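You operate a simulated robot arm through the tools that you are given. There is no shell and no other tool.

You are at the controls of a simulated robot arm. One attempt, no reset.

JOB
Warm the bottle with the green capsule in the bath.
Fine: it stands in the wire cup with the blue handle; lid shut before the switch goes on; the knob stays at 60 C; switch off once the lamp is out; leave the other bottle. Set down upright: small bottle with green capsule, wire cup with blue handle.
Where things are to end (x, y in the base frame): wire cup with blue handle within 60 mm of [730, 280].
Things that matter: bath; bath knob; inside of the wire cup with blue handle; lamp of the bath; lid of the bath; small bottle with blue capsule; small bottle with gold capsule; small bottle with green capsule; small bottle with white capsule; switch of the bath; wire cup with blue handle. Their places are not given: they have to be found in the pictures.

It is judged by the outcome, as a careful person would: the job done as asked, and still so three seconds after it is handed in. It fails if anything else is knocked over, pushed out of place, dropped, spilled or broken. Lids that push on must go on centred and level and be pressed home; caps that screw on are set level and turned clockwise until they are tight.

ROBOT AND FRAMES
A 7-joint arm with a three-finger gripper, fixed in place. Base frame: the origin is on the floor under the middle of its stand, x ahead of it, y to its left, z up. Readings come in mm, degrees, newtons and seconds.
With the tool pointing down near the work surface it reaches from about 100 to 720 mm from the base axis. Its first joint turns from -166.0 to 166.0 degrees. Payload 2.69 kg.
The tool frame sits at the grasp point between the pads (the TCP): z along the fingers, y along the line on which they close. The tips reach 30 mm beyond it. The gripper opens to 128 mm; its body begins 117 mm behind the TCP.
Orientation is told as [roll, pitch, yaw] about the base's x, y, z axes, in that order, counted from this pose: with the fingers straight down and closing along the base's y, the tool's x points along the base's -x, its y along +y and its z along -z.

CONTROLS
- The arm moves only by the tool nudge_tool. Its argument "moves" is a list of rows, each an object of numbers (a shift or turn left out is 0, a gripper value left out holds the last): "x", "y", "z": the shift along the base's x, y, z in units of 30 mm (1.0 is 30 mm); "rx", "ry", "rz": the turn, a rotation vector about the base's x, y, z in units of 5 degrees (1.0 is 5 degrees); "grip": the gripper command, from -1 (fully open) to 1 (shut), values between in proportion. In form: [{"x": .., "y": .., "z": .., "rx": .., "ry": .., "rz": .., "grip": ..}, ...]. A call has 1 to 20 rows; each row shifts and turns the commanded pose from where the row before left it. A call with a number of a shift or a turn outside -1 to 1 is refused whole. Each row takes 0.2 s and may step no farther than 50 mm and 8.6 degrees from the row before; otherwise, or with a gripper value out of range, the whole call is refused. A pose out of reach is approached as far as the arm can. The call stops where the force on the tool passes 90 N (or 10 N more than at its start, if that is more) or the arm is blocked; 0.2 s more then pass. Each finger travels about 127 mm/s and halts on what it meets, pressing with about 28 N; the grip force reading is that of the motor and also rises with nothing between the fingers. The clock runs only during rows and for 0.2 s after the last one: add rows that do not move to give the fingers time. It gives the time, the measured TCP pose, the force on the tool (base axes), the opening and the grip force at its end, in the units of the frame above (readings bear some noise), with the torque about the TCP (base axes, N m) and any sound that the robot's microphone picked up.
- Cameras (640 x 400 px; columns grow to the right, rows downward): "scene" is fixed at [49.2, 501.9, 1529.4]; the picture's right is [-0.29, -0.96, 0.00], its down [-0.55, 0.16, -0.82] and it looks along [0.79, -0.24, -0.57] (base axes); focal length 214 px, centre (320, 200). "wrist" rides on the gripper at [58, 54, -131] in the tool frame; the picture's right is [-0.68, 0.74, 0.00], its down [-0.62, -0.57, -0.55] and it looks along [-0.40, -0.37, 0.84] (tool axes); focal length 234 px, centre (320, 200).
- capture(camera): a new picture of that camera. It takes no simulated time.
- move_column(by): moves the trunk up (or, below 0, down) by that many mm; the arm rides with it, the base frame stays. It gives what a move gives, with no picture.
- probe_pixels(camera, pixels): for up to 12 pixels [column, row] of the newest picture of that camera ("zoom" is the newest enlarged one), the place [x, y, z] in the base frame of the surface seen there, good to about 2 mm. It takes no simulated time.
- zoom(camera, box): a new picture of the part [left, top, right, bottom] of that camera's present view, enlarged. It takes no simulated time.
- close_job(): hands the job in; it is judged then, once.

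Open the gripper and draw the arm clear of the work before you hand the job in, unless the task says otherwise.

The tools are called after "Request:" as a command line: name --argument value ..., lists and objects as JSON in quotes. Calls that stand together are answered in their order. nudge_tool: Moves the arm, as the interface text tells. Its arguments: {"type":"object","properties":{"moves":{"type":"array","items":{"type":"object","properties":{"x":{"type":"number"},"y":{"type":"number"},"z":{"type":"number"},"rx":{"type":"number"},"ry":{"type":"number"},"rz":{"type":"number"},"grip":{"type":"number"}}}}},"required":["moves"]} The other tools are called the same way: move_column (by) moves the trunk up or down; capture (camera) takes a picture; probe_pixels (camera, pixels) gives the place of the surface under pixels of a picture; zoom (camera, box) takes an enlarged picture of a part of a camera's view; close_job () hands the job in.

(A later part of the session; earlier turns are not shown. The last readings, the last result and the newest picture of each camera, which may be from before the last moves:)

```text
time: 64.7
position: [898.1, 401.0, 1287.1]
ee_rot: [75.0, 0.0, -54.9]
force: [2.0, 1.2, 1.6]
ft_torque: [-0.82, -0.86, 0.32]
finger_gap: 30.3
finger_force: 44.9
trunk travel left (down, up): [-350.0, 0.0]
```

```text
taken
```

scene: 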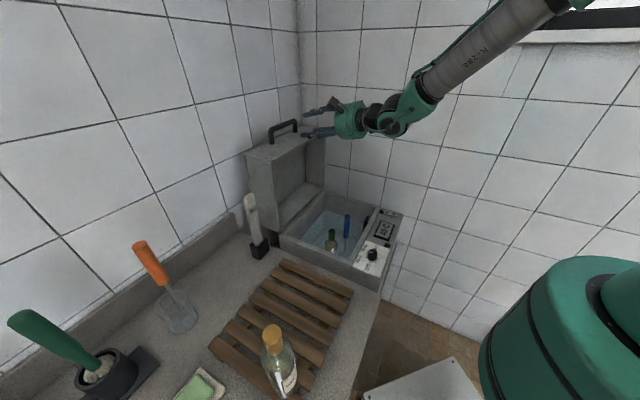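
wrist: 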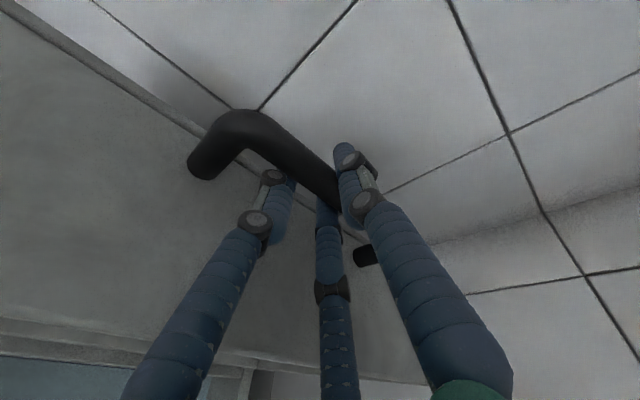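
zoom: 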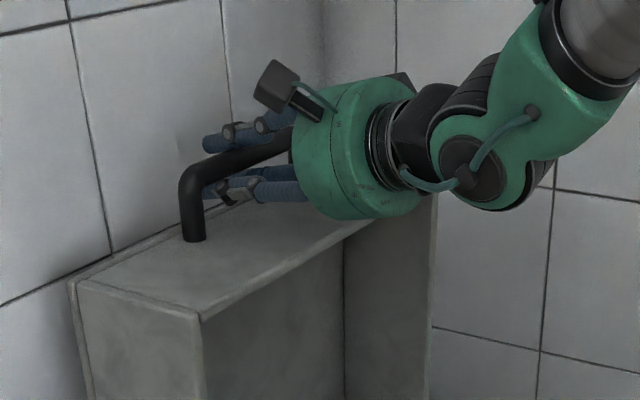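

The bar is held firmly. From the geometry the hinge axis lies at about n'=848 (x+y≈1200), z≈919; I start drawing the handle along the arc with a small first step to see how the lid responds.

Request:
nudge_tool --moves '[{"x": -0.231, "y": -0.231, "z": 0.055, "grip": 1}, {"x": -0.231, "y": -0.231, "z": 0.052, "grip": 1}, {"grip": 1}]'

Request:
zoom --camera "scene" --box '[230, 80, 370, 230]'

```text
time: 65.5
position: [884.6, 386.6, 1290.6]
ee_rot: [75.0, 0.0, -55.0]
force: [-1.6, 4.4, 5.6]
ft_torque: [-0.64, -1.1, 0.19]
finger_gap: 30.4
finger_force: 44.9
trunk travel left (down, up): [-350.0, 0.0]
```

```text
2.67 times, centred on (300, 155) of scene
```

zoom: 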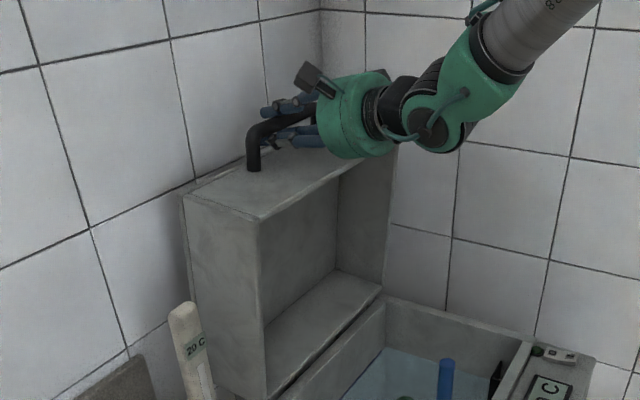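

Forces are small (≈7 N). I continue along the arc three more steps with a gradual downward pitch.

Request:
nudge_tool --moves '[{"x": -0.464, "y": -0.464, "z": 0.073, "rx": -0.172, "ry": 0.246, "grip": 1}, {"x": -0.469, "y": -0.469, "z": 0.037, "rx": -0.172, "ry": 0.246, "grip": 1}, {"x": -0.467, "y": -0.467, "z": 0.003, "rx": -0.172, "ry": 0.246, "grip": 1}, {"grip": 1}]'

Request:
zoom --camera "scene" --box '[230, 80, 370, 230]'

Request:
capture --camera "wrist"

```text
time: 66.5
position: [841.0, 344.1, 1292.9]
ee_rot: [70.6, 0.0, -55.0]
force: [-1.1, 1.6, 10.0]
ft_torque: [-0.65, -0.77, 0.24]
finger_gap: 30.6
finger_force: 44.8
trunk travel left (down, up): [-350.0, 0.0]
```

```text
2.67 times, centred on (300, 155) of scene
```

zoom: 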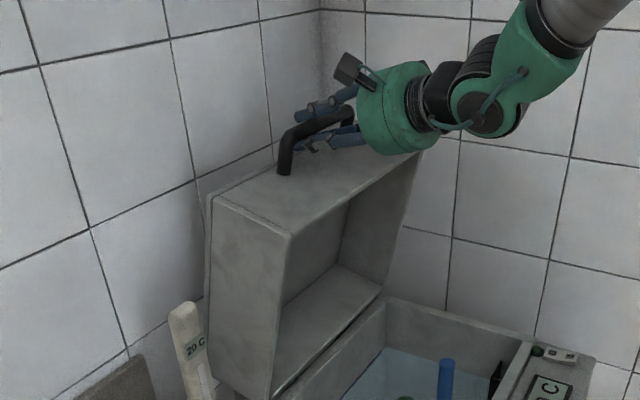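

```text
taken
```

wrist: 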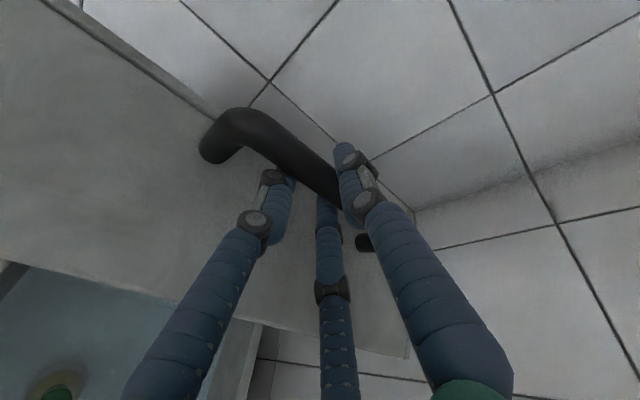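

The lid follows well (≈12° closed), with only 10 N. I continue the arc.

Request:
nudge_tool --moves '[{"x": -0.469, "y": -0.469, "z": -0.01, "rx": -0.172, "ry": 0.246, "grip": 1}, {"x": -0.467, "y": -0.467, "z": -0.05, "rx": -0.172, "ry": 0.246, "grip": 1}, {"x": -0.462, "y": -0.462, "z": -0.09, "rx": -0.172, "ry": 0.246, "grip": 1}, {"x": -0.46, "y": -0.46, "z": -0.133, "rx": -0.172, "ry": 0.246, "grip": 1}, {"grip": 1}]'

Request:
capture --camera "scene"

Request:
capture --camera "wrist"

```text
time: 67.7
position: [786.5, 289.5, 1286.8]
ee_rot: [64.5, 0.0, -55.0]
force: [-9.1, 4.2, 15.2]
ft_torque: [-0.4, -0.56, 1.08]
finger_gap: 31.4
finger_force: 45.1
trunk travel left (down, up): [-350.0, 0.0]
```

```text
taken
```

scene: 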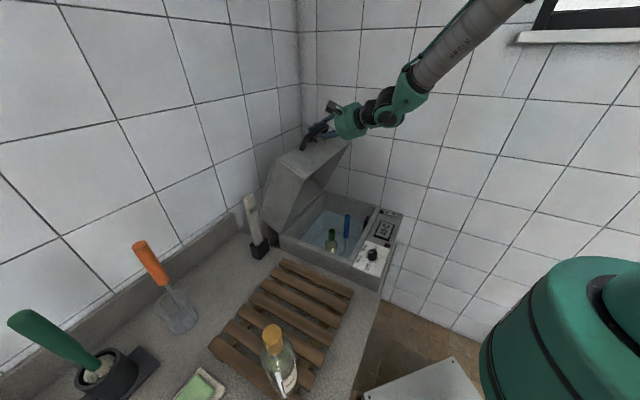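

```text
taken
```

wrist: 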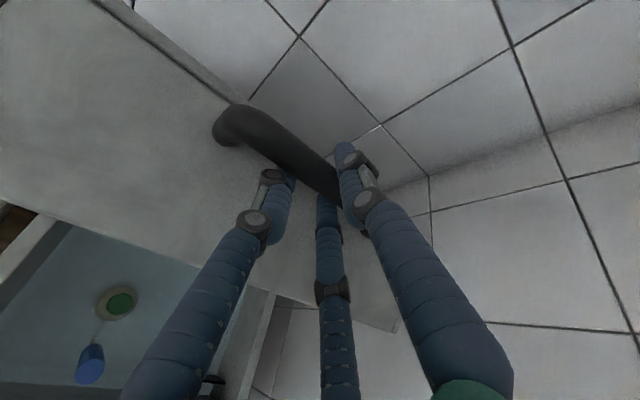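

About 24° closed; the tool is being pushed slightly outward (15 N), so the true arc is a touch larger. I continue with a small outward correction.

Request:
nudge_tool --moves '[{"x": -0.453, "y": -0.445, "z": -0.13, "rx": -0.172, "ry": 0.246, "grip": 1}, {"x": -0.455, "y": -0.44, "z": -0.17, "rx": -0.172, "ry": 0.246, "grip": 1}, {"x": -0.45, "y": -0.43, "z": -0.21, "rx": -0.172, "ry": 0.246, "grip": 1}, {"grip": 1}]'

Request:
capture --camera "wrist"

```text
time: 68.7
position: [747.6, 247.6, 1268.6]
ee_rot: [59.8, 0.1, -55.0]
force: [-2.3, -0.4, 1.9]
ft_torque: [-0.89, -1.0, 0.3]
finger_gap: 31.7
finger_force: 44.8
trunk travel left (down, up): [-350.0, 0.0]
```

```text
taken
```

wrist: 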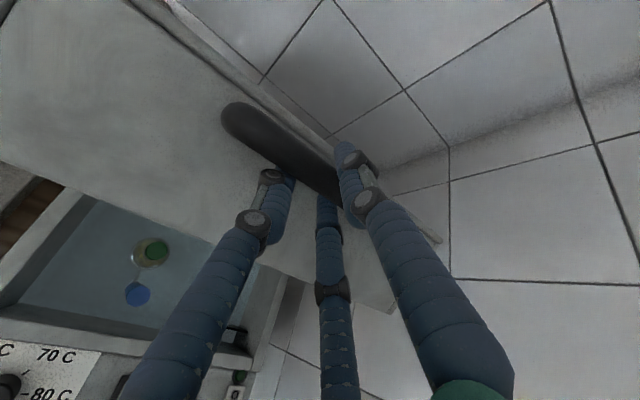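

Forces dropped to nearly zero: the arc is now well matched at ≈33°. I continue.

Request:
nudge_tool --moves '[{"x": -0.432, "y": -0.426, "z": -0.26, "rx": -0.172, "ry": 0.246, "grip": 1}, {"x": -0.42, "y": -0.414, "z": -0.29, "rx": -0.172, "ry": 0.246, "grip": 1}, {"x": -0.41, "y": -0.406, "z": -0.32, "rx": -0.172, "ry": 0.246, "grip": 1}, {"x": -0.396, "y": -0.392, "z": -0.355, "rx": -0.172, "ry": 0.246, "grip": 1}, {"grip": 1}]'

Request:
capture --camera "scene"

Request:
capture --camera "wrist"

```text
time: 69.9
position: [695.5, 197.7, 1231.4]
ee_rot: [53.9, 0.2, -55.0]
force: [7.5, -12.4, 3.6]
ft_torque: [-0.86, -1.04, 0.3]
finger_gap: 32.7
finger_force: 44.7
trunk travel left (down, up): [-350.0, 0.0]
```

```text
taken
```

scene: 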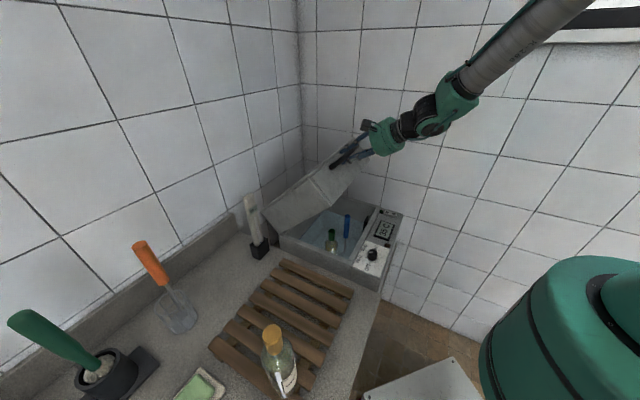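

```text
taken
```

wrist: 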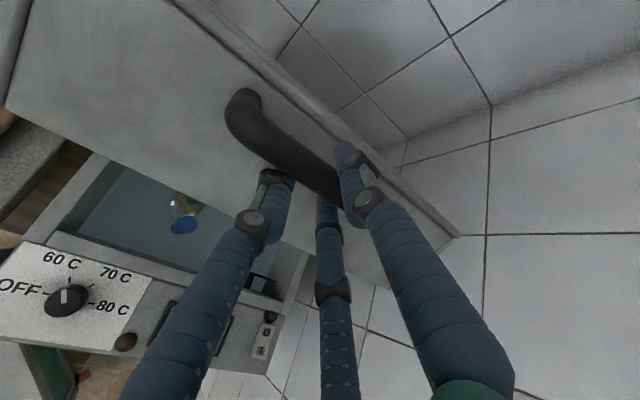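

≈45° now, modest side force. I carry on lowering the lid along the arc.

Request:
nudge_tool --moves '[{"x": -0.372, "y": -0.392, "z": -0.387, "rx": -0.172, "ry": 0.246, "grip": 1}, {"x": -0.365, "y": -0.365, "z": -0.413, "rx": -0.172, "ry": 0.246, "grip": 1}, {"x": -0.349, "y": -0.349, "z": -0.44, "rx": -0.172, "ry": 0.246, "grip": 1}, {"grip": 1}]'

Request:
capture --camera "wrist"

```text
time: 70.9
position: [661.2, 165.1, 1194.5]
ee_rot: [49.2, 0.2, -55.0]
force: [14.2, -12.3, -3.1]
ft_torque: [-0.91, -1.0, 0.5]
finger_gap: 32.9
finger_force: 45.7
trunk travel left (down, up): [-350.0, 0.0]
```

```text
taken
```

wrist: 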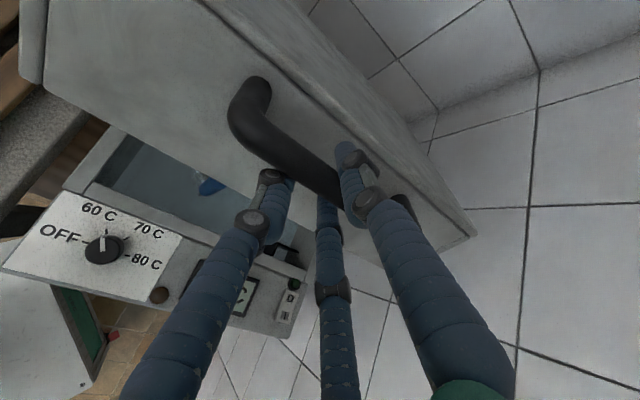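

≈54°. The side force (19 N along the bar) suggests a small shift; I add about 1.5 mm that way and continue to ≈66°.

Request:
nudge_tool --moves '[{"x": -0.315, "y": -0.355, "z": -0.467, "rx": -0.172, "ry": 0.246, "grip": 1}, {"x": -0.304, "y": -0.324, "z": -0.49, "rx": -0.172, "ry": 0.246, "grip": 1}, {"x": -0.297, "y": -0.297, "z": -0.513, "rx": -0.172, "ry": 0.246, "grip": 1}, {"x": -0.278, "y": -0.278, "z": -0.533, "rx": -0.172, "ry": 0.246, "grip": 1}, {"grip": 1}]'

Request:
capture --camera "wrist"

Request:
capture --camera "scene"

```text
time: 72.1
position: [625.4, 129.5, 1133.2]
ee_rot: [43.4, 0.0, -54.8]
force: [-25.5, 11.3, 4.8]
ft_torque: [-0.34, -0.57, 1.53]
finger_gap: 33.9
finger_force: 44.8
trunk travel left (down, up): [-350.0, 0.0]
```

```text
taken
```

wrist: 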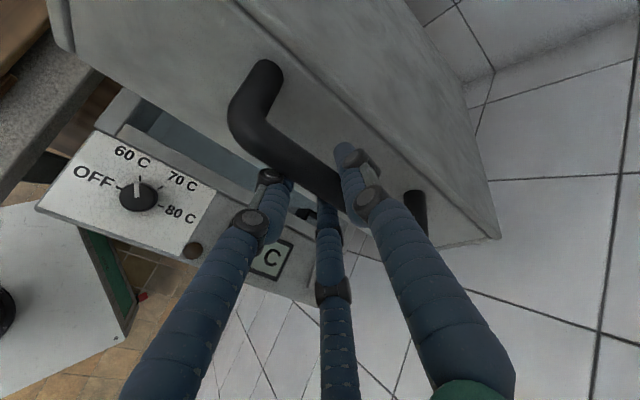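

```text
taken
```

scene: 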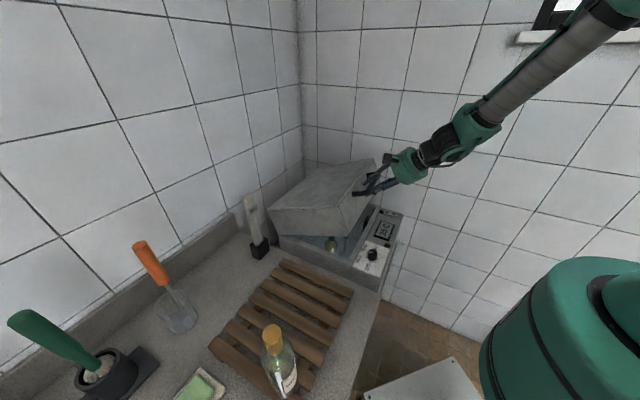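

≈66°; side force flipped to −26 N, so the truth lies in between; I take back 1 mm and go on to ≈75°.

Request:
nudge_tool --moves '[{"x": -0.29, "y": -0.243, "z": -0.553, "rx": -0.172, "ry": 0.246, "grip": 1}, {"x": -0.24, "y": -0.24, "z": -0.573, "rx": -0.172, "ry": 0.246, "grip": 1}, {"x": -0.215, "y": -0.215, "z": -0.59, "rx": -0.172, "ry": 0.246, "grip": 1}, {"grip": 1}]'

Request:
capture --camera "wrist"

Request:
zoom --camera "scene" --box '[250, 130, 430, 290]'

```text
time: 73.1
position: [605.2, 107.7, 1084.3]
ee_rot: [38.9, 0.0, -55.0]
force: [-3.9, 15.2, -5.8]
ft_torque: [-0.62, -0.96, 1.0]
finger_gap: 34.8
finger_force: 45.4
trunk travel left (down, up): [-350.0, 0.0]
```

```text
taken
```

wrist: 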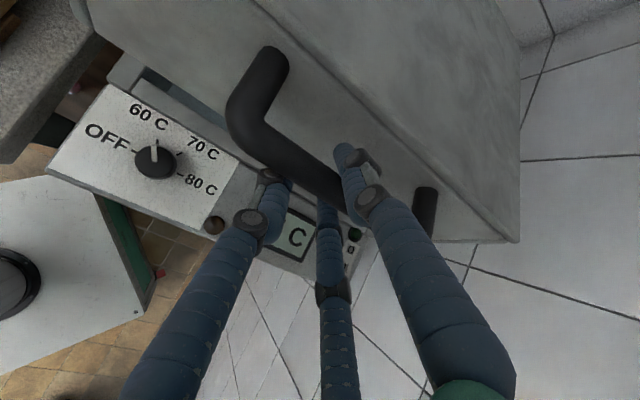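

```text
2.50 times, centred on (340, 210) of scene
```

zoom: 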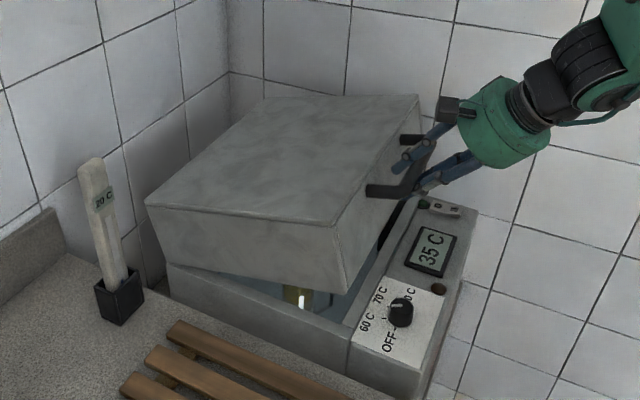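

Lid ≈75° closed, the handle bar ends up above the panel. Continuing carefully with small corrections toward ≈84°.

Request:
nudge_tool --moves '[{"x": -0.193, "y": -0.17, "z": -0.603, "rx": -0.172, "ry": 0.246, "grip": 1}, {"x": -0.172, "y": -0.172, "z": -0.617, "rx": -0.172, "ry": 0.246, "grip": 1}, {"grip": 1}]'

Request:
capture --camera "wrist"

Request:
zoom --camera "scene" --box '[250, 150, 430, 290]'

```text
time: 73.9
position: [595.4, 96.8, 1048.8]
ee_rot: [35.8, 0.2, -55.2]
force: [-3.8, 0.4, -3.4]
ft_torque: [-0.59, -0.9, 1.12]
finger_gap: 35.5
finger_force: 45.0
trunk travel left (down, up): [-350.0, 0.0]
```

```text
taken
```

wrist: 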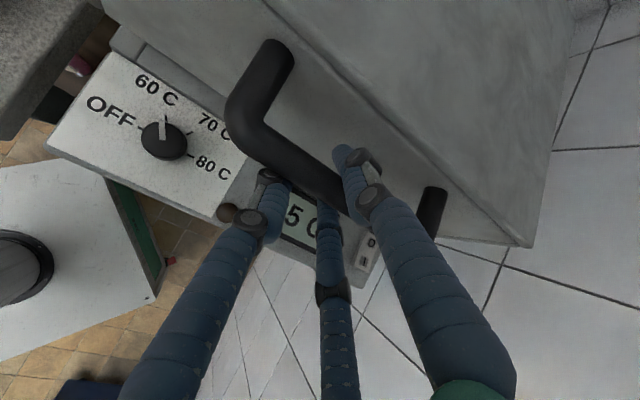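

```text
2.86 times, centred on (340, 220) of scene
```

zoom: 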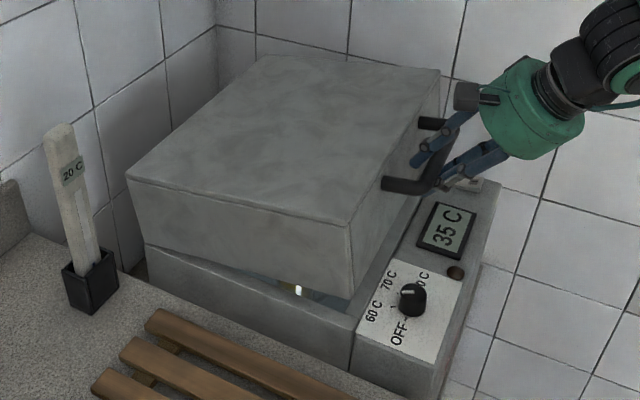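

Nearly shut (front gap ≈50 mm), forces tiny. I lower further in smaller steps.

Request:
nudge_tool --moves '[{"x": -0.15, "y": -0.15, "z": -0.63, "grip": 1}, {"x": -0.062, "y": -0.062, "z": -0.32, "grip": 1}, {"grip": 1}]'

Request:
zoom --camera "scene" --box '[250, 150, 430, 290]'

```text
time: 74.7
position: [589.3, 89.4, 1021.4]
ee_rot: [35.9, 0.2, -55.1]
force: [-1.4, -8.4, -1.2]
ft_torque: [-0.59, -0.97, 1.38]
finger_gap: 35.8
finger_force: 44.8
trunk travel left (down, up): [-350.0, 0.0]
```

```text
2.86 times, centred on (340, 220) of scene
```

zoom: 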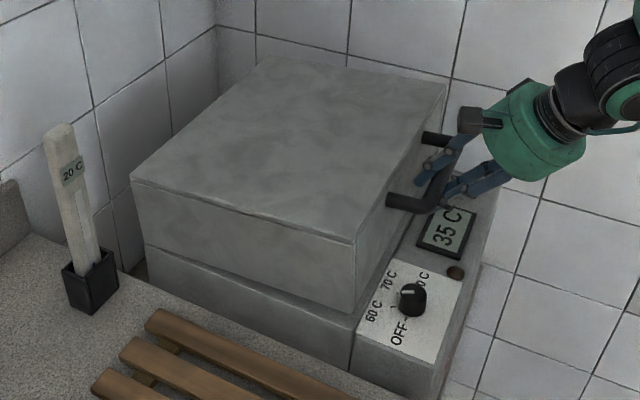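

The lid is almost on the rim. I lower in ~6 mm steps and watch the vertical force for seating.

Request:
nudge_tool --moves '[{"x": -0.04, "y": -0.03, "z": -0.2, "grip": 1}, {"x": -0.04, "y": -0.03, "z": -0.2, "grip": 1}, {"grip": 1}]'

Request:
nudge_tool --moves '[{"x": -0.03, "y": -0.03, "z": -0.17, "grip": 1}, {"x": -0.02, "y": -0.02, "z": -0.1, "grip": 1}, {"grip": 1}]'

Request:
zoom --camera "scene" --box '[250, 150, 430, 290]'

```text
time: 75.5
position: [586.5, 89.3, 1008.0]
ee_rot: [35.9, 0.1, -55.1]
force: [-1.2, -29.0, 3.2]
ft_torque: [-0.73, -1.11, 1.78]
finger_gap: 35.4
finger_force: 44.5
trunk travel left (down, up): [-350.0, 0.0]
```

```text
time: 76.3
position: [584.3, 85.9, 997.8]
ee_rot: [35.9, 0.3, -55.0]
force: [-3.5, -42.7, 4.3]
ft_torque: [-0.56, -1.08, 2.27]
finger_gap: 35.5
finger_force: 44.6
trunk travel left (down, up): [-350.0, 0.0]
```

```text
2.86 times, centred on (340, 220) of scene
```

zoom: 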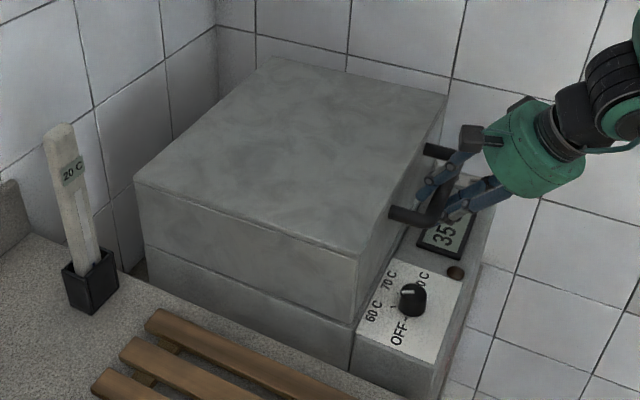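

The seam is nearly closed; the −43 N in y shows I should let the handle come out a bit toward −y. I correct by 3 mm and check.

Request:
nudge_tool --moves '[{"x": -0.01, "y": -0.07, "z": -0.03, "grip": 1}, {"y": -0.03, "z": -0.03, "grip": 1}, {"grip": 1}]'

Request:
zoom --camera "scene" --box '[260, 200, 380, 290]'

Request:
capture --camera "wrist"

```text
time: 77.1
position: [585.5, 86.5, 995.9]
ee_rot: [36.1, 0.1, -55.0]
force: [5.6, -6.0, 0.2]
ft_torque: [-0.49, -0.73, 1.7]
finger_gap: 35.7
finger_force: 44.8
trunk travel left (down, up): [-350.0, 0.0]
```

```text
4.44 times, centred on (320, 245) of scene
```

zoom: 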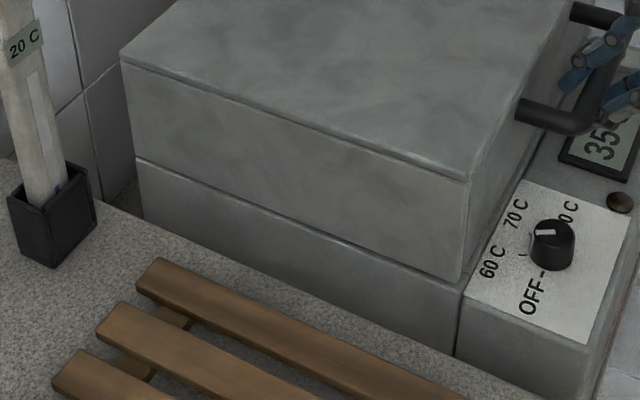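

```text
taken
```

wrist: 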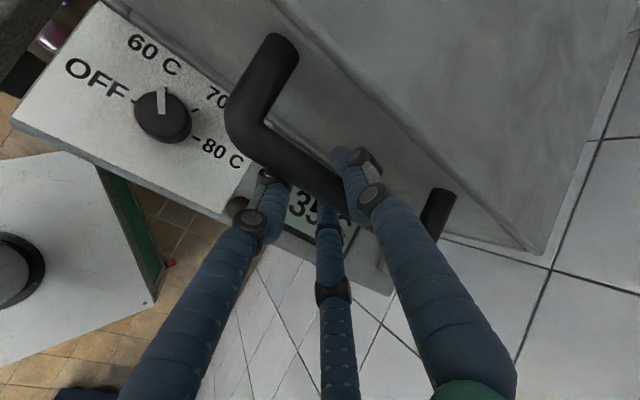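

Forces are back near zero and the seam looks almost closed. I press down in 2 mm steps until I feel it seat.

Request:
nudge_tool --moves '[{"x": -0.01, "y": -0.01, "z": -0.08, "grip": 1}, {"grip": 1}]'

Request:
nudge_tool --moves '[{"x": -0.01, "y": -0.01, "z": -0.08, "grip": 1}, {"grip": 1}]'

Request:
nudge_tool --moves '[{"x": -0.01, "y": -0.01, "z": -0.08, "grip": 1}, {"grip": 1}]'

```text
time: 77.7
position: [584.3, 85.9, 994.9]
ee_rot: [36.0, 0.1, -55.1]
force: [11.1, 6.0, -2.5]
ft_torque: [-0.74, -0.99, 1.4]
finger_gap: 35.6
finger_force: 45.0
trunk travel left (down, up): [-350.0, 0.0]
```

```text
time: 78.3
position: [583.0, 85.6, 992.5]
ee_rot: [36.0, 0.0, -55.0]
force: [7.9, -0.7, 0.7]
ft_torque: [-0.59, -0.78, 1.53]
finger_gap: 35.7
finger_force: 44.8
trunk travel left (down, up): [-350.0, 0.0]
```

```text
time: 78.9
position: [584.1, 85.3, 991.9]
ee_rot: [36.1, 0.0, -54.9]
force: [-0.2, -0.6, 29.0]
ft_torque: [-0.27, -0.42, 1.57]
finger_gap: 35.5
finger_force: 44.5
trunk travel left (down, up): [-350.0, 0.0]
```

Seated: +29 N reaction at z≈992. I ease off slightly and open the fingers a little to free the bar.

Request:
nudge_tool --moves '[{"z": 0.04, "grip": 1}, {"grip": 0.42}, {"grip": 0.36}, {"grip": 0.3}, {"grip": 0.3}]'

Request:
capture --camera "wrist"

Request:
zoom --camera "scene" --box '[260, 180, 430, 290]'

```text
time: 80.1
position: [583.9, 85.9, 990.6]
ee_rot: [35.9, 0.1, -54.9]
force: [0.6, 0.6, 0.6]
ft_torque: [0.04, -0.03, 0.0]
finger_gap: 44.9
finger_force: 0.2
trunk travel left (down, up): [-350.0, 0.0]
```

```text
taken
```

wrist: 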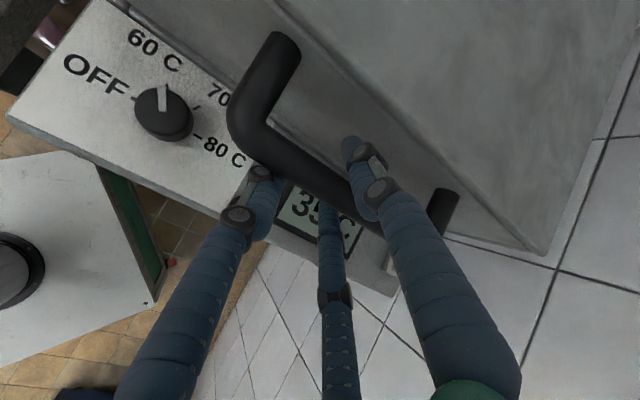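

```text
3.64 times, centred on (345, 235) of scene
```

zoom: 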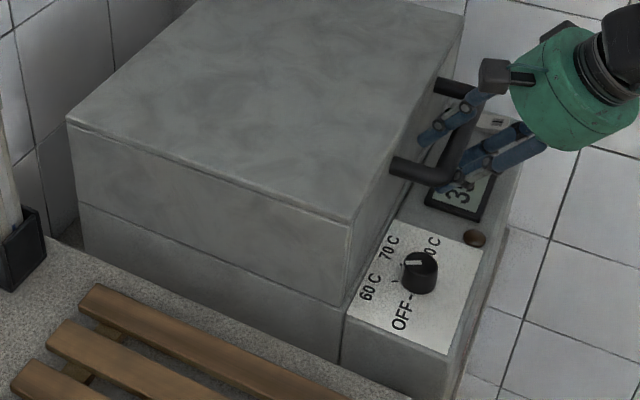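

The lid is shut and the fingers are free of load. I retreat along the tool axis, up and back.

Request:
nudge_tool --moves '[{"x": -0.16, "y": -0.112, "z": 0.27, "grip": 0.3}, {"x": -0.24, "y": -0.168, "z": 0.405, "grip": 0.3}, {"grip": 0.3}]'

Request:
nudge_tool --moves '[{"x": -0.32, "y": -0.225, "z": 0.54, "grip": 0.3}, {"x": -0.32, "y": -0.225, "z": 0.54, "grip": 0.3}, {"x": -0.32, "y": -0.225, "z": 0.54, "grip": 0.3}, {"x": -0.32, "y": -0.225, "z": 0.54, "grip": 0.3}, {"grip": 0.3}]'

Request:
capture --camera "wrist"

Request:
capture --camera "scene"

```text
time: 80.9
position: [571.5, 74.9, 1011.4]
ee_rot: [35.9, 0.0, -55.0]
force: [0.4, 0.1, -0.1]
ft_torque: [0.0, 0.0, 0.01]
finger_gap: 44.9
finger_force: 0.0
trunk travel left (down, up): [-350.0, 0.0]
```

```text
time: 82.1
position: [533.0, 48.7, 1074.7]
ee_rot: [35.8, 0.0, -55.0]
force: [-0.4, 0.0, -0.8]
ft_torque: [0.0, -0.02, 0.01]
finger_gap: 44.7
finger_force: 0.0
trunk travel left (down, up): [-350.0, 0.0]
```

```text
taken
```

wrist: 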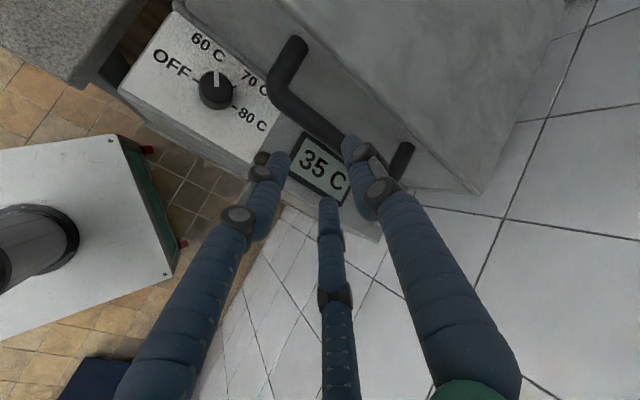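

```text
taken
```

scene: 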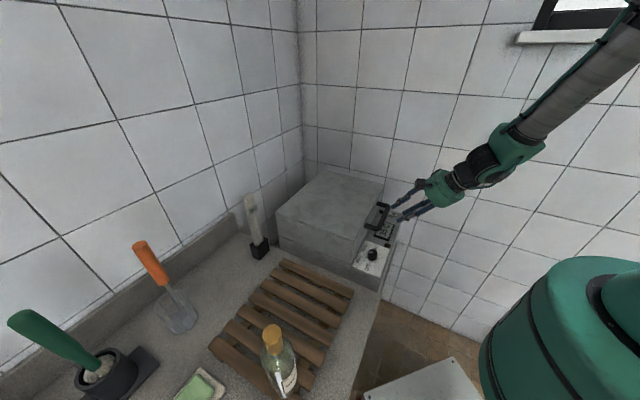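

The lid is closed. Now the switch: I zoom on it in the scene view, near (392,213).

Request:
zoom --camera "scene" --box '[370, 195, 420, 245]'

Request:
probe_pixels --camera "zoom" --pixels '[[150, 120], [200, 120], [250, 130], [300, 140], [280, 150], [340, 150], [320, 130], [220, 200], [100, 110], [350, 170]]'

```text
8.00 times, centred on (395, 220) of scene
```

zoom: 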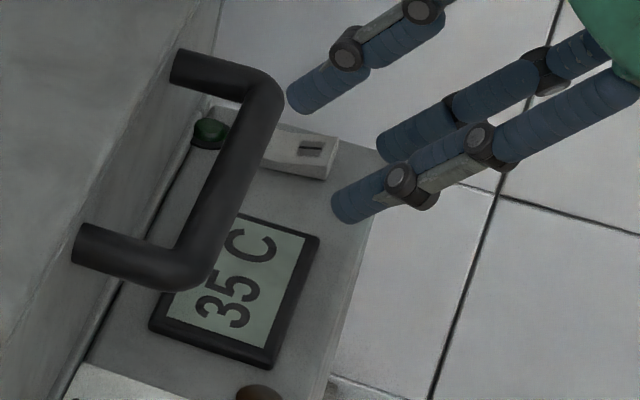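

```text
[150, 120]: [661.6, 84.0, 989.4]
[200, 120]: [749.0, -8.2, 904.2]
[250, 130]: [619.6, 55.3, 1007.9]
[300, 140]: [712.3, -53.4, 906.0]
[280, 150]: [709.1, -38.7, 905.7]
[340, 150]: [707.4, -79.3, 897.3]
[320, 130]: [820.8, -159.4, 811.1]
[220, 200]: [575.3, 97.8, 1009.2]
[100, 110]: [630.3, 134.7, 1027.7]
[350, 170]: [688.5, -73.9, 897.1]
```

Switch rocker is near (710,-46,906) with the lamp dot beside it at (749,-8). Plan: tool vertical, gripper fully open, and press with the single finger alone. I turn the tool upright again while moving to about (654,-100), high.

Request:
nudge_tool --moves '[{"x": 0.2, "y": -0.6, "z": 0.4, "rx": -0.516, "ry": 0.737, "grip": 0.3}, {"x": 0.4, "y": -0.6, "z": 0.4, "rx": -0.516, "ry": 0.737, "grip": 0.3}, {"x": 0.5, "y": -0.6, "z": 0.3, "rx": -0.516, "ry": 0.737, "grip": 0.0}, {"x": 0.55, "y": -0.6, "z": 0.3, "rx": -0.516, "ry": 0.737, "grip": -0.3}, {"x": 0.55, "y": -0.6, "z": 0.2, "rx": -0.516, "ry": 0.737, "grip": -0.6}, {"x": 0.55, "y": -0.6, "z": 0.2, "rx": -0.516, "ry": 0.737, "grip": -1}, {"x": 0.55, "y": -0.6, "z": 0.1, "rx": -0.516, "ry": 0.737, "grip": -1}, {"x": 0.55, "y": -0.6, "z": 0.1, "rx": -0.516, "ry": 0.737, "grip": -1}, {"rz": 1, "grip": -1}, {"rz": 1, "grip": -1}, {"grip": -1}]'

Request:
capture --camera "wrist"

Request:
capture --camera "scene"

```text
time: 84.5
position: [649.6, -96.0, 1138.0]
ee_rot: [0.0, 0.1, -45.1]
force: [0.4, 0.8, -0.6]
ft_torque: [-0.01, 0.04, -0.03]
finger_gap: 128.1
finger_force: 0.1
trunk travel left (down, up): [-350.0, 0.0]
```

```text
taken
```

wrist: 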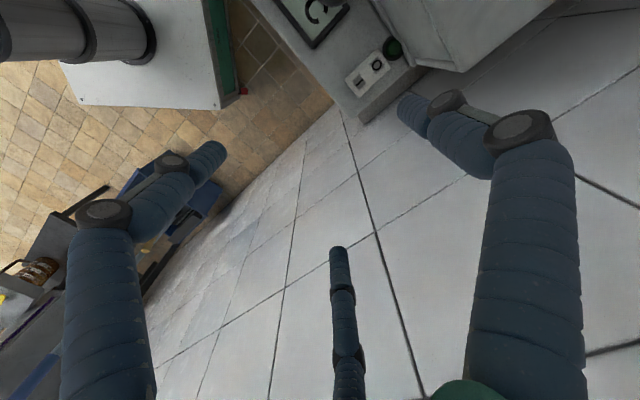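

```text
taken
```

scene: 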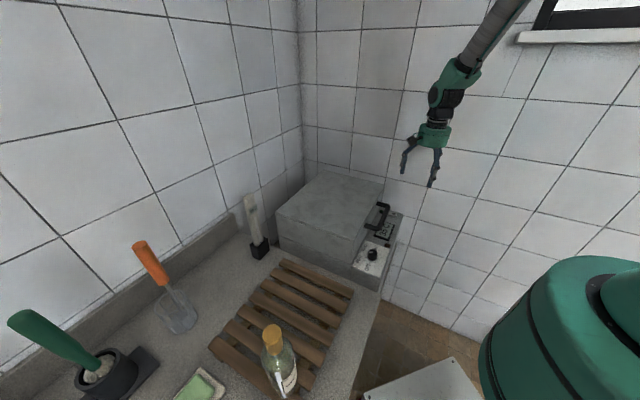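

The switch is in view at (367,73) in the wrist picture, with the green dot at (392,47). I zoom on it and measure both rocker halves.

Request:
zoom --camera "wrist" --box '[330, 25, 430, 125]'

Request:
probe_pixels --camera "zoom" --pixels '[[275, 210], [300, 205], [335, 172], [305, 175], [345, 145], [255, 225], [360, 155], [290, 190], [320, 165], [400, 90], [300, 240], [430, 110]]'

```text
4.00 times, centred on (380, 75) of wrist
```

zoom: 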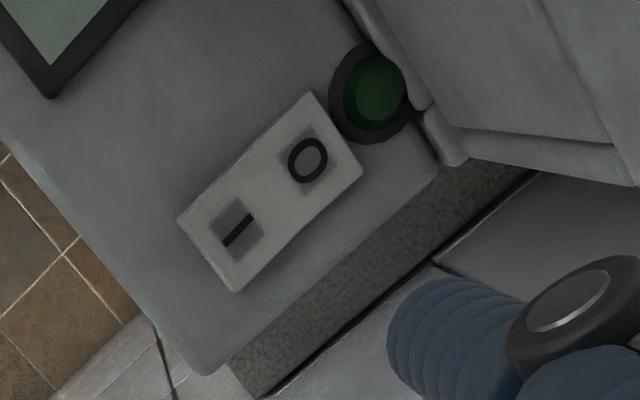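

```text
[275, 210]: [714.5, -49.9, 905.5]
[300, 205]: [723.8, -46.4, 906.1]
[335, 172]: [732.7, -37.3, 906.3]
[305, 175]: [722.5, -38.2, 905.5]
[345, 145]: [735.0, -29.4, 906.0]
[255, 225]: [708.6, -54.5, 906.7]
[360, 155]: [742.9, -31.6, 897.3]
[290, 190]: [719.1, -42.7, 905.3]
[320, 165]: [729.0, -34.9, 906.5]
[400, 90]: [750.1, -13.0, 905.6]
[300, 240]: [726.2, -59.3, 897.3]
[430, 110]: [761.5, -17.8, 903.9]
```

The "I" half is centred at about (702.7,−53.8), "O" at (723.8,−31.7), top z≈906. I probe the pressing finger's tip to learn where it is relative to the TCP.

Request:
probe_pixels --camera "wrist" --pixels '[[402, 105], [408, 100], [412, 110], [408, 118], [418, 100], [420, 125], [415, 95], [425, 110], [432, 130], [215, 150], [338, 252]]'

Request:
zoom --camera "wrist" --box '[380, 70, 480, 170]'

```text
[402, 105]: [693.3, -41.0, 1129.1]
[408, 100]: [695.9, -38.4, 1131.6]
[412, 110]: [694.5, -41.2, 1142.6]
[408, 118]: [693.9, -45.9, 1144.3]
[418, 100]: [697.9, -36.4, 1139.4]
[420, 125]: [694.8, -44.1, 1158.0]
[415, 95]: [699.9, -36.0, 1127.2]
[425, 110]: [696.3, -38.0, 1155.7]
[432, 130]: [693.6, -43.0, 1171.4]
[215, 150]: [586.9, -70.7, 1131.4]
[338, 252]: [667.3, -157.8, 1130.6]
```

```text
4.00 times, centred on (430, 120) of wrist
```

zoom: 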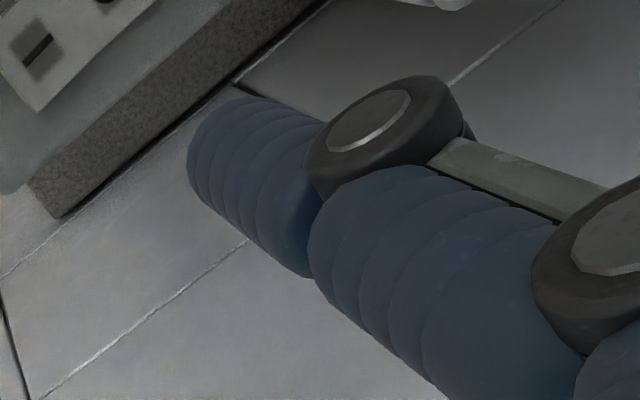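

The single finger's axis sits about 73 mm from the TCP toward (+x,+y). I place it above the "I" half and descend to about 10 mm above it.

Request:
nudge_tool --moves '[{"x": 0.03, "y": -0.33, "z": -0.5, "grip": -1}, {"z": -0.9, "grip": -1}, {"z": -0.9, "grip": -1}, {"z": -0.9, "grip": -1}, {"z": -0.9, "grip": -1}, {"z": -0.9, "grip": -1}, {"z": -0.7, "grip": -1}, {"z": -0.5, "grip": -1}, {"z": -0.2, "grip": -1}, {"grip": -1}]'

Request:
capture --camera "wrist"

Request:
zoom --camera "scene" --box '[350, 150, 450, 260]'

```text
time: 86.7
position: [649.7, -105.2, 943.2]
ee_rot: [-0.1, 0.1, -45.2]
force: [0.9, 0.6, 0.8]
ft_torque: [0.01, -0.04, 0.0]
finger_gap: 128.2
finger_force: 0.1
trunk travel left (down, up): [-350.0, 0.0]
```

```text
taken
```

wrist: 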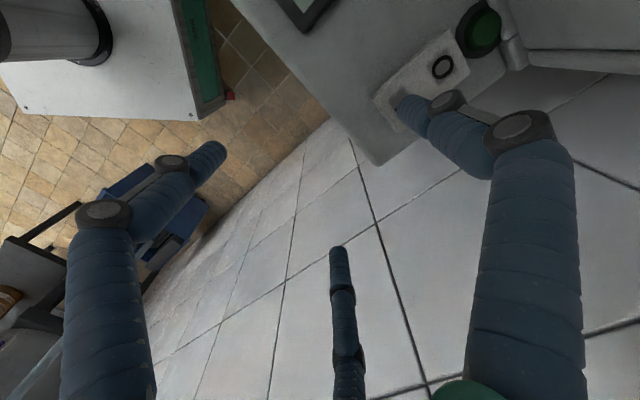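

```text
3.64 times, centred on (400, 205) of scene
```

zoom: 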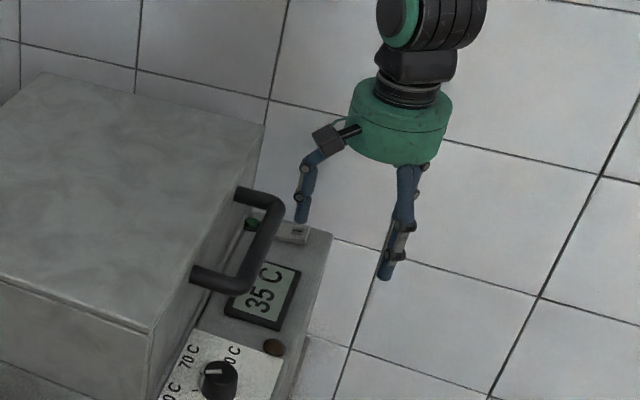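

The finger hovers right over the "I" half (the "O" is still visible at (443,66)). I press down in small steps and listen for a click.

Request:
nudge_tool --moves '[{"z": -0.12, "grip": -1}, {"grip": -1}]'

Request:
nudge_tool --moves '[{"z": -0.1, "grip": -1}, {"grip": -1}]'

```text
time: 87.3
position: [649.6, -104.5, 939.4]
ee_rot: [-0.1, 0.0, -45.1]
force: [-0.6, 0.4, -0.1]
ft_torque: [0.01, -0.02, 0.0]
finger_gap: 128.0
finger_force: 0.0
trunk travel left (down, up): [-350.0, 0.0]
```

```text
time: 87.9
position: [649.9, -104.5, 936.8]
ee_rot: [0.0, 0.1, -45.1]
force: [-0.6, 0.0, -0.7]
ft_torque: [-0.02, 0.0, 0.01]
finger_gap: 128.1
finger_force: 0.1
trunk travel left (down, up): [-350.0, 0.0]
```

No contact yet at z≈937. I go on in 2 mm steps.

Request:
nudge_tool --moves '[{"z": -0.08, "grip": -1}, {"grip": -1}]'

Request:
nudge_tool --moves '[{"z": -0.07, "grip": -1}, {"grip": -1}]'

Request:
nudge_tool --moves '[{"z": -0.06, "grip": -1}, {"grip": -1}]'

```text
time: 88.5
position: [648.9, -104.3, 935.9]
ee_rot: [-0.1, 0.1, -45.1]
force: [0.8, -0.5, 0.2]
ft_torque: [-0.01, -0.03, 0.01]
finger_gap: 128.0
finger_force: 0.0
trunk travel left (down, up): [-350.0, 0.0]
```

```text
time: 89.1
position: [648.3, -105.5, 931.5]
ee_rot: [-0.1, 0.1, -45.1]
force: [0.0, 0.3, 0.2]
ft_torque: [-0.02, 0.0, 0.02]
finger_gap: 128.0
finger_force: 0.0
trunk travel left (down, up): [-350.0, 0.0]
```

```text
time: 89.7
position: [650.6, -104.9, 930.7]
ee_rot: [-0.1, 0.2, -45.1]
force: [0.2, 0.1, -0.4]
ft_torque: [0.03, 0.01, 0.01]
finger_gap: 128.0
finger_force: 0.1
trunk travel left (down, up): [-350.0, 0.0]
```

Still no contact, so the open finger's tip sits higher than 30 mm beyond the TCP. I look at the gap.

Request:
zoom --camera "wrist" --box '[360, 40, 460, 140]'

Request:
zoom --camera "scene" --box '[375, 185, 415, 225]'

```text
4.00 times, centred on (410, 90) of wrist
```

zoom: 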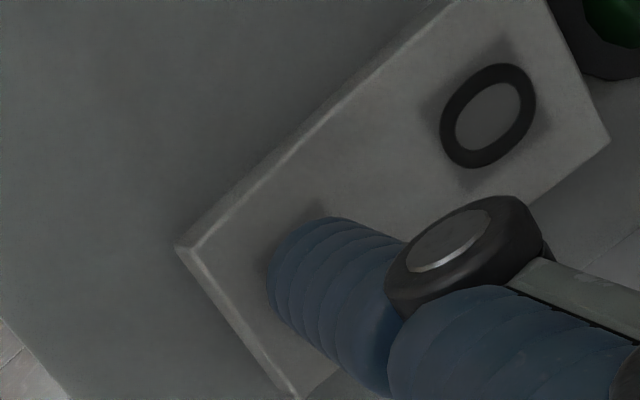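

```text
10.00 times, centred on (395, 205) of scene
```

zoom: 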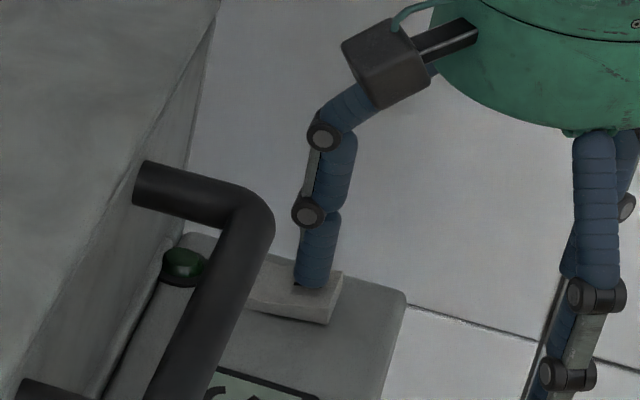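

The tip is just above the "I" pad. I continue pressing in 2 mm steps.

Request:
nudge_tool --moves '[{"z": -0.07, "grip": -1}, {"grip": -1}]'

Request:
nudge_tool --moves '[{"z": -0.07, "grip": -1}, {"grip": -1}]'

Request:
nudge_tool --moves '[{"z": -0.07, "grip": -1}, {"grip": -1}]'

```text
time: 90.3
position: [649.8, -105.3, 928.9]
ee_rot: [-0.1, 0.1, -45.1]
force: [0.0, -1.2, 0.4]
ft_torque: [0.0, 0.01, -0.02]
finger_gap: 128.0
finger_force: 0.1
trunk travel left (down, up): [-350.0, 0.0]
```

```text
time: 90.9
position: [650.6, -105.5, 926.9]
ee_rot: [-0.2, 0.1, -45.1]
force: [-1.2, -0.3, 1.5]
ft_torque: [0.07, -0.1, -0.03]
finger_gap: 128.2
finger_force: 0.1
trunk travel left (down, up): [-350.0, 0.0]
```

```text
time: 91.5
position: [650.8, -105.8, 925.1]
ee_rot: [-0.1, 0.1, -45.1]
force: [-0.7, 0.4, 1.8]
ft_torque: [0.08, -0.1, 0.07]
finger_gap: 128.0
finger_force: 0.0
trunk travel left (down, up): [-350.0, 0.0]
```

Contact now (≈1.8 N, torque matching this finger). I continue pressing in small steps.

Request:
nudge_tool --moves '[{"z": -0.07, "grip": -1}, {"grip": -1}]'

Request:
nudge_tool --moves '[{"z": -0.07, "grip": -1}, {"grip": -1}]'

Request:
capture --camera "wrist"

Request:
zoom --camera "scene" --box '[350, 190, 420, 260]'

```text
time: 92.1
position: [650.3, -104.3, 924.2]
ee_rot: [0.0, 0.1, -45.1]
force: [-0.8, 5.1, 21.5]
ft_torque: [1.33, -1.26, 0.43]
finger_gap: 128.5
finger_force: 0.2
trunk travel left (down, up): [-350.0, 0.0]
```

```text
time: 92.7
position: [650.6, -105.3, 922.9]
ee_rot: [0.1, -0.3, -45.1]
force: [-1.5, 12.9, 51.2]
ft_torque: [2.99, -2.79, 0.95]
finger_gap: 128.6
finger_force: 0.2
trunk travel left (down, up): [-350.0, 0.0]
```

```text
taken
```

wrist: 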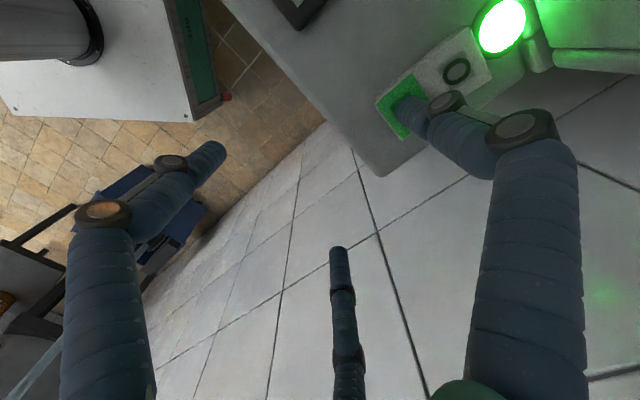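

```text
5.71 times, centred on (385, 225) of scene
```

zoom: 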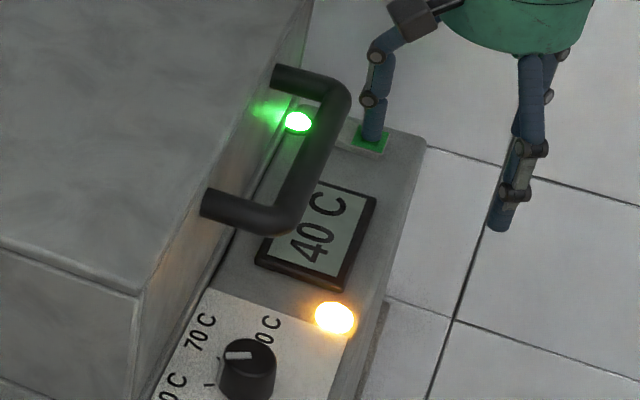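

The switch is on: green lamp lit and the amber heating lamp lit at scene (384,241), display 40 C. I lift the finger and position it above the "O" half to be ready.

Request:
nudge_tool --moves '[{"z": 0.4, "grip": -1}, {"z": 0.6, "grip": -1}, {"x": 0.35, "y": 0.37, "grip": -1}, {"x": 0.36, "y": 0.37, "grip": -1}, {"grip": -1}]'

Request:
capture --camera "wrist"

Request:
zoom --camera "scene" --box '[340, 180, 430, 270]'

```text
time: 93.9
position: [669.6, -83.6, 949.7]
ee_rot: [-0.1, 0.1, -45.0]
force: [0.7, -0.8, 0.6]
ft_torque: [-0.01, -0.01, -0.01]
finger_gap: 127.9
finger_force: 0.1
trunk travel left (down, up): [-350.0, 0.0]
```

```text
taken
```

wrist: 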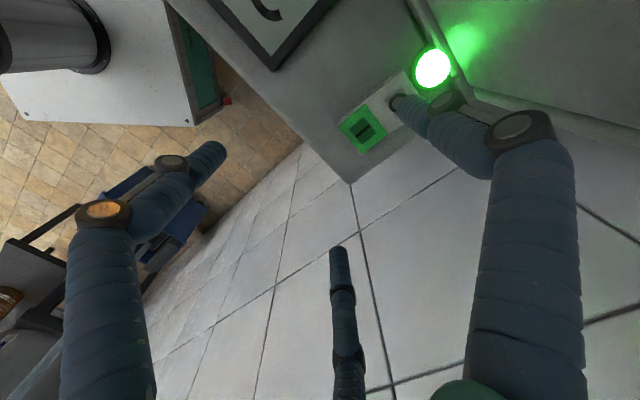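

```text
4.44 times, centred on (385, 225) of scene
```

zoom: 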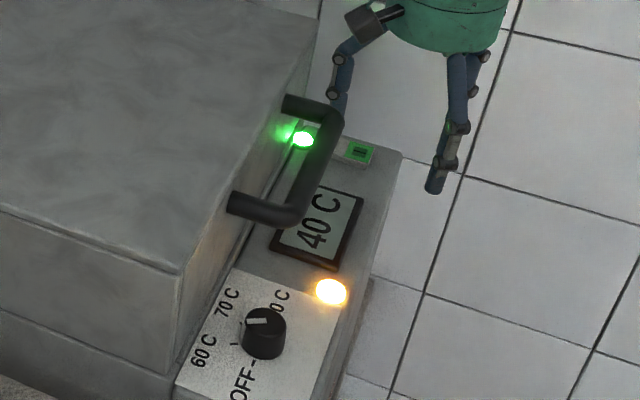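

The finger now hovers over "O"; amber lamp still lit at 40 C. I wait with idle rows and check the lamp.

Request:
nudge_tool --moves '[{"grip": -1}, {"grip": -1}, {"grip": -1}, {"grip": -1}, {"grip": -1}, {"grip": -1}, {"grip": -1}, {"grip": -1}, {"grip": -1}, {"grip": -1}]'

Request:
zoom --camera "scene" --box '[340, 180, 430, 270]'

```text
time: 96.1
position: [670.4, -83.4, 951.2]
ee_rot: [-0.1, 0.1, -45.0]
force: [-0.5, 0.3, -0.4]
ft_torque: [0.01, -0.04, -0.01]
finger_gap: 127.9
finger_force: 0.1
trunk travel left (down, up): [-350.0, 0.0]
```

```text
4.44 times, centred on (385, 225) of scene
```

zoom: 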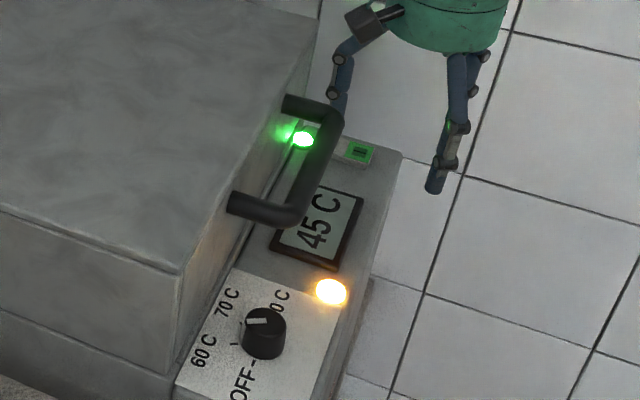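

45 C and rising about 5 C per 3 s. I lower the finger close above "O" and keep waiting.

Request:
nudge_tool --moves '[{"z": -0.25, "grip": -1}, {"z": -0.25, "grip": -1}, {"grip": -1}, {"grip": -1}, {"grip": -1}, {"grip": -1}, {"grip": -1}, {"grip": -1}, {"grip": -1}, {"grip": -1}, {"grip": -1}, {"grip": -1}, {"grip": -1}, {"grip": -1}]'

Request:
zoom --camera "scene" --box '[340, 180, 430, 270]'

Request:
capture --camera "wrist"

```text
time: 99.1
position: [668.7, -83.6, 935.4]
ee_rot: [-0.1, 0.1, -45.2]
force: [-1.0, 0.2, 0.3]
ft_torque: [-0.03, 0.0, 0.0]
finger_gap: 128.1
finger_force: 0.1
trunk travel left (down, up): [-350.0, 0.0]
```

```text
4.44 times, centred on (385, 225) of scene
```

zoom: 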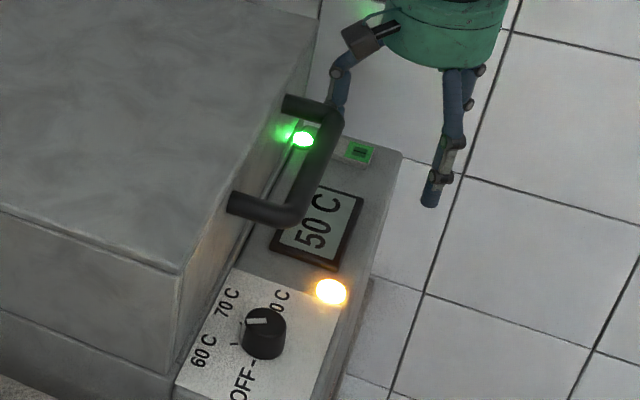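

```text
taken
```

wrist: 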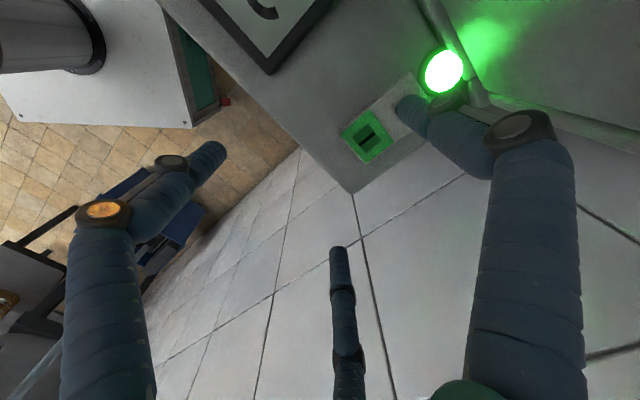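

50 C, amber still lit. I keep waiting.

Request:
nudge_tool --moves '[{"grip": -1}, {"grip": -1}, {"grip": -1}, {"grip": -1}, {"grip": -1}, {"grip": -1}, {"grip": -1}, {"grip": -1}, {"grip": -1}, {"grip": -1}, {"grip": -1}, {"grip": -1}, {"grip": -1}, {"grip": -1}, {"grip": -1}, {"grip": -1}, {"grip": -1}, {"grip": -1}]'

Request:
zoom --camera "scene" --box '[340, 180, 430, 270]'

```text
time: 102.9
position: [669.9, -82.9, 934.2]
ee_rot: [-0.1, 0.1, -45.1]
force: [0.1, -0.2, -0.3]
ft_torque: [-0.02, -0.05, 0.02]
finger_gap: 128.1
finger_force: 0.1
trunk travel left (down, up): [-350.0, 0.0]
```

```text
4.44 times, centred on (385, 225) of scene
```

zoom: 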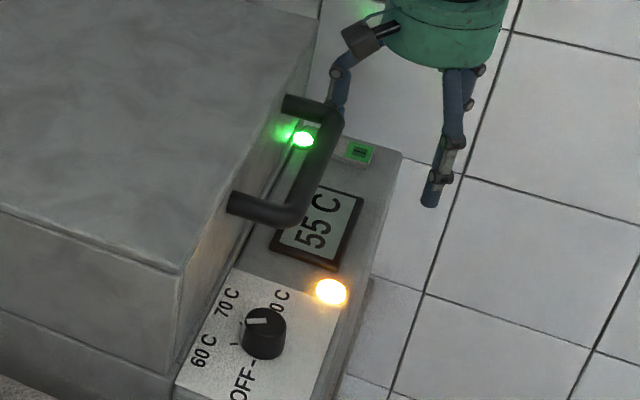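

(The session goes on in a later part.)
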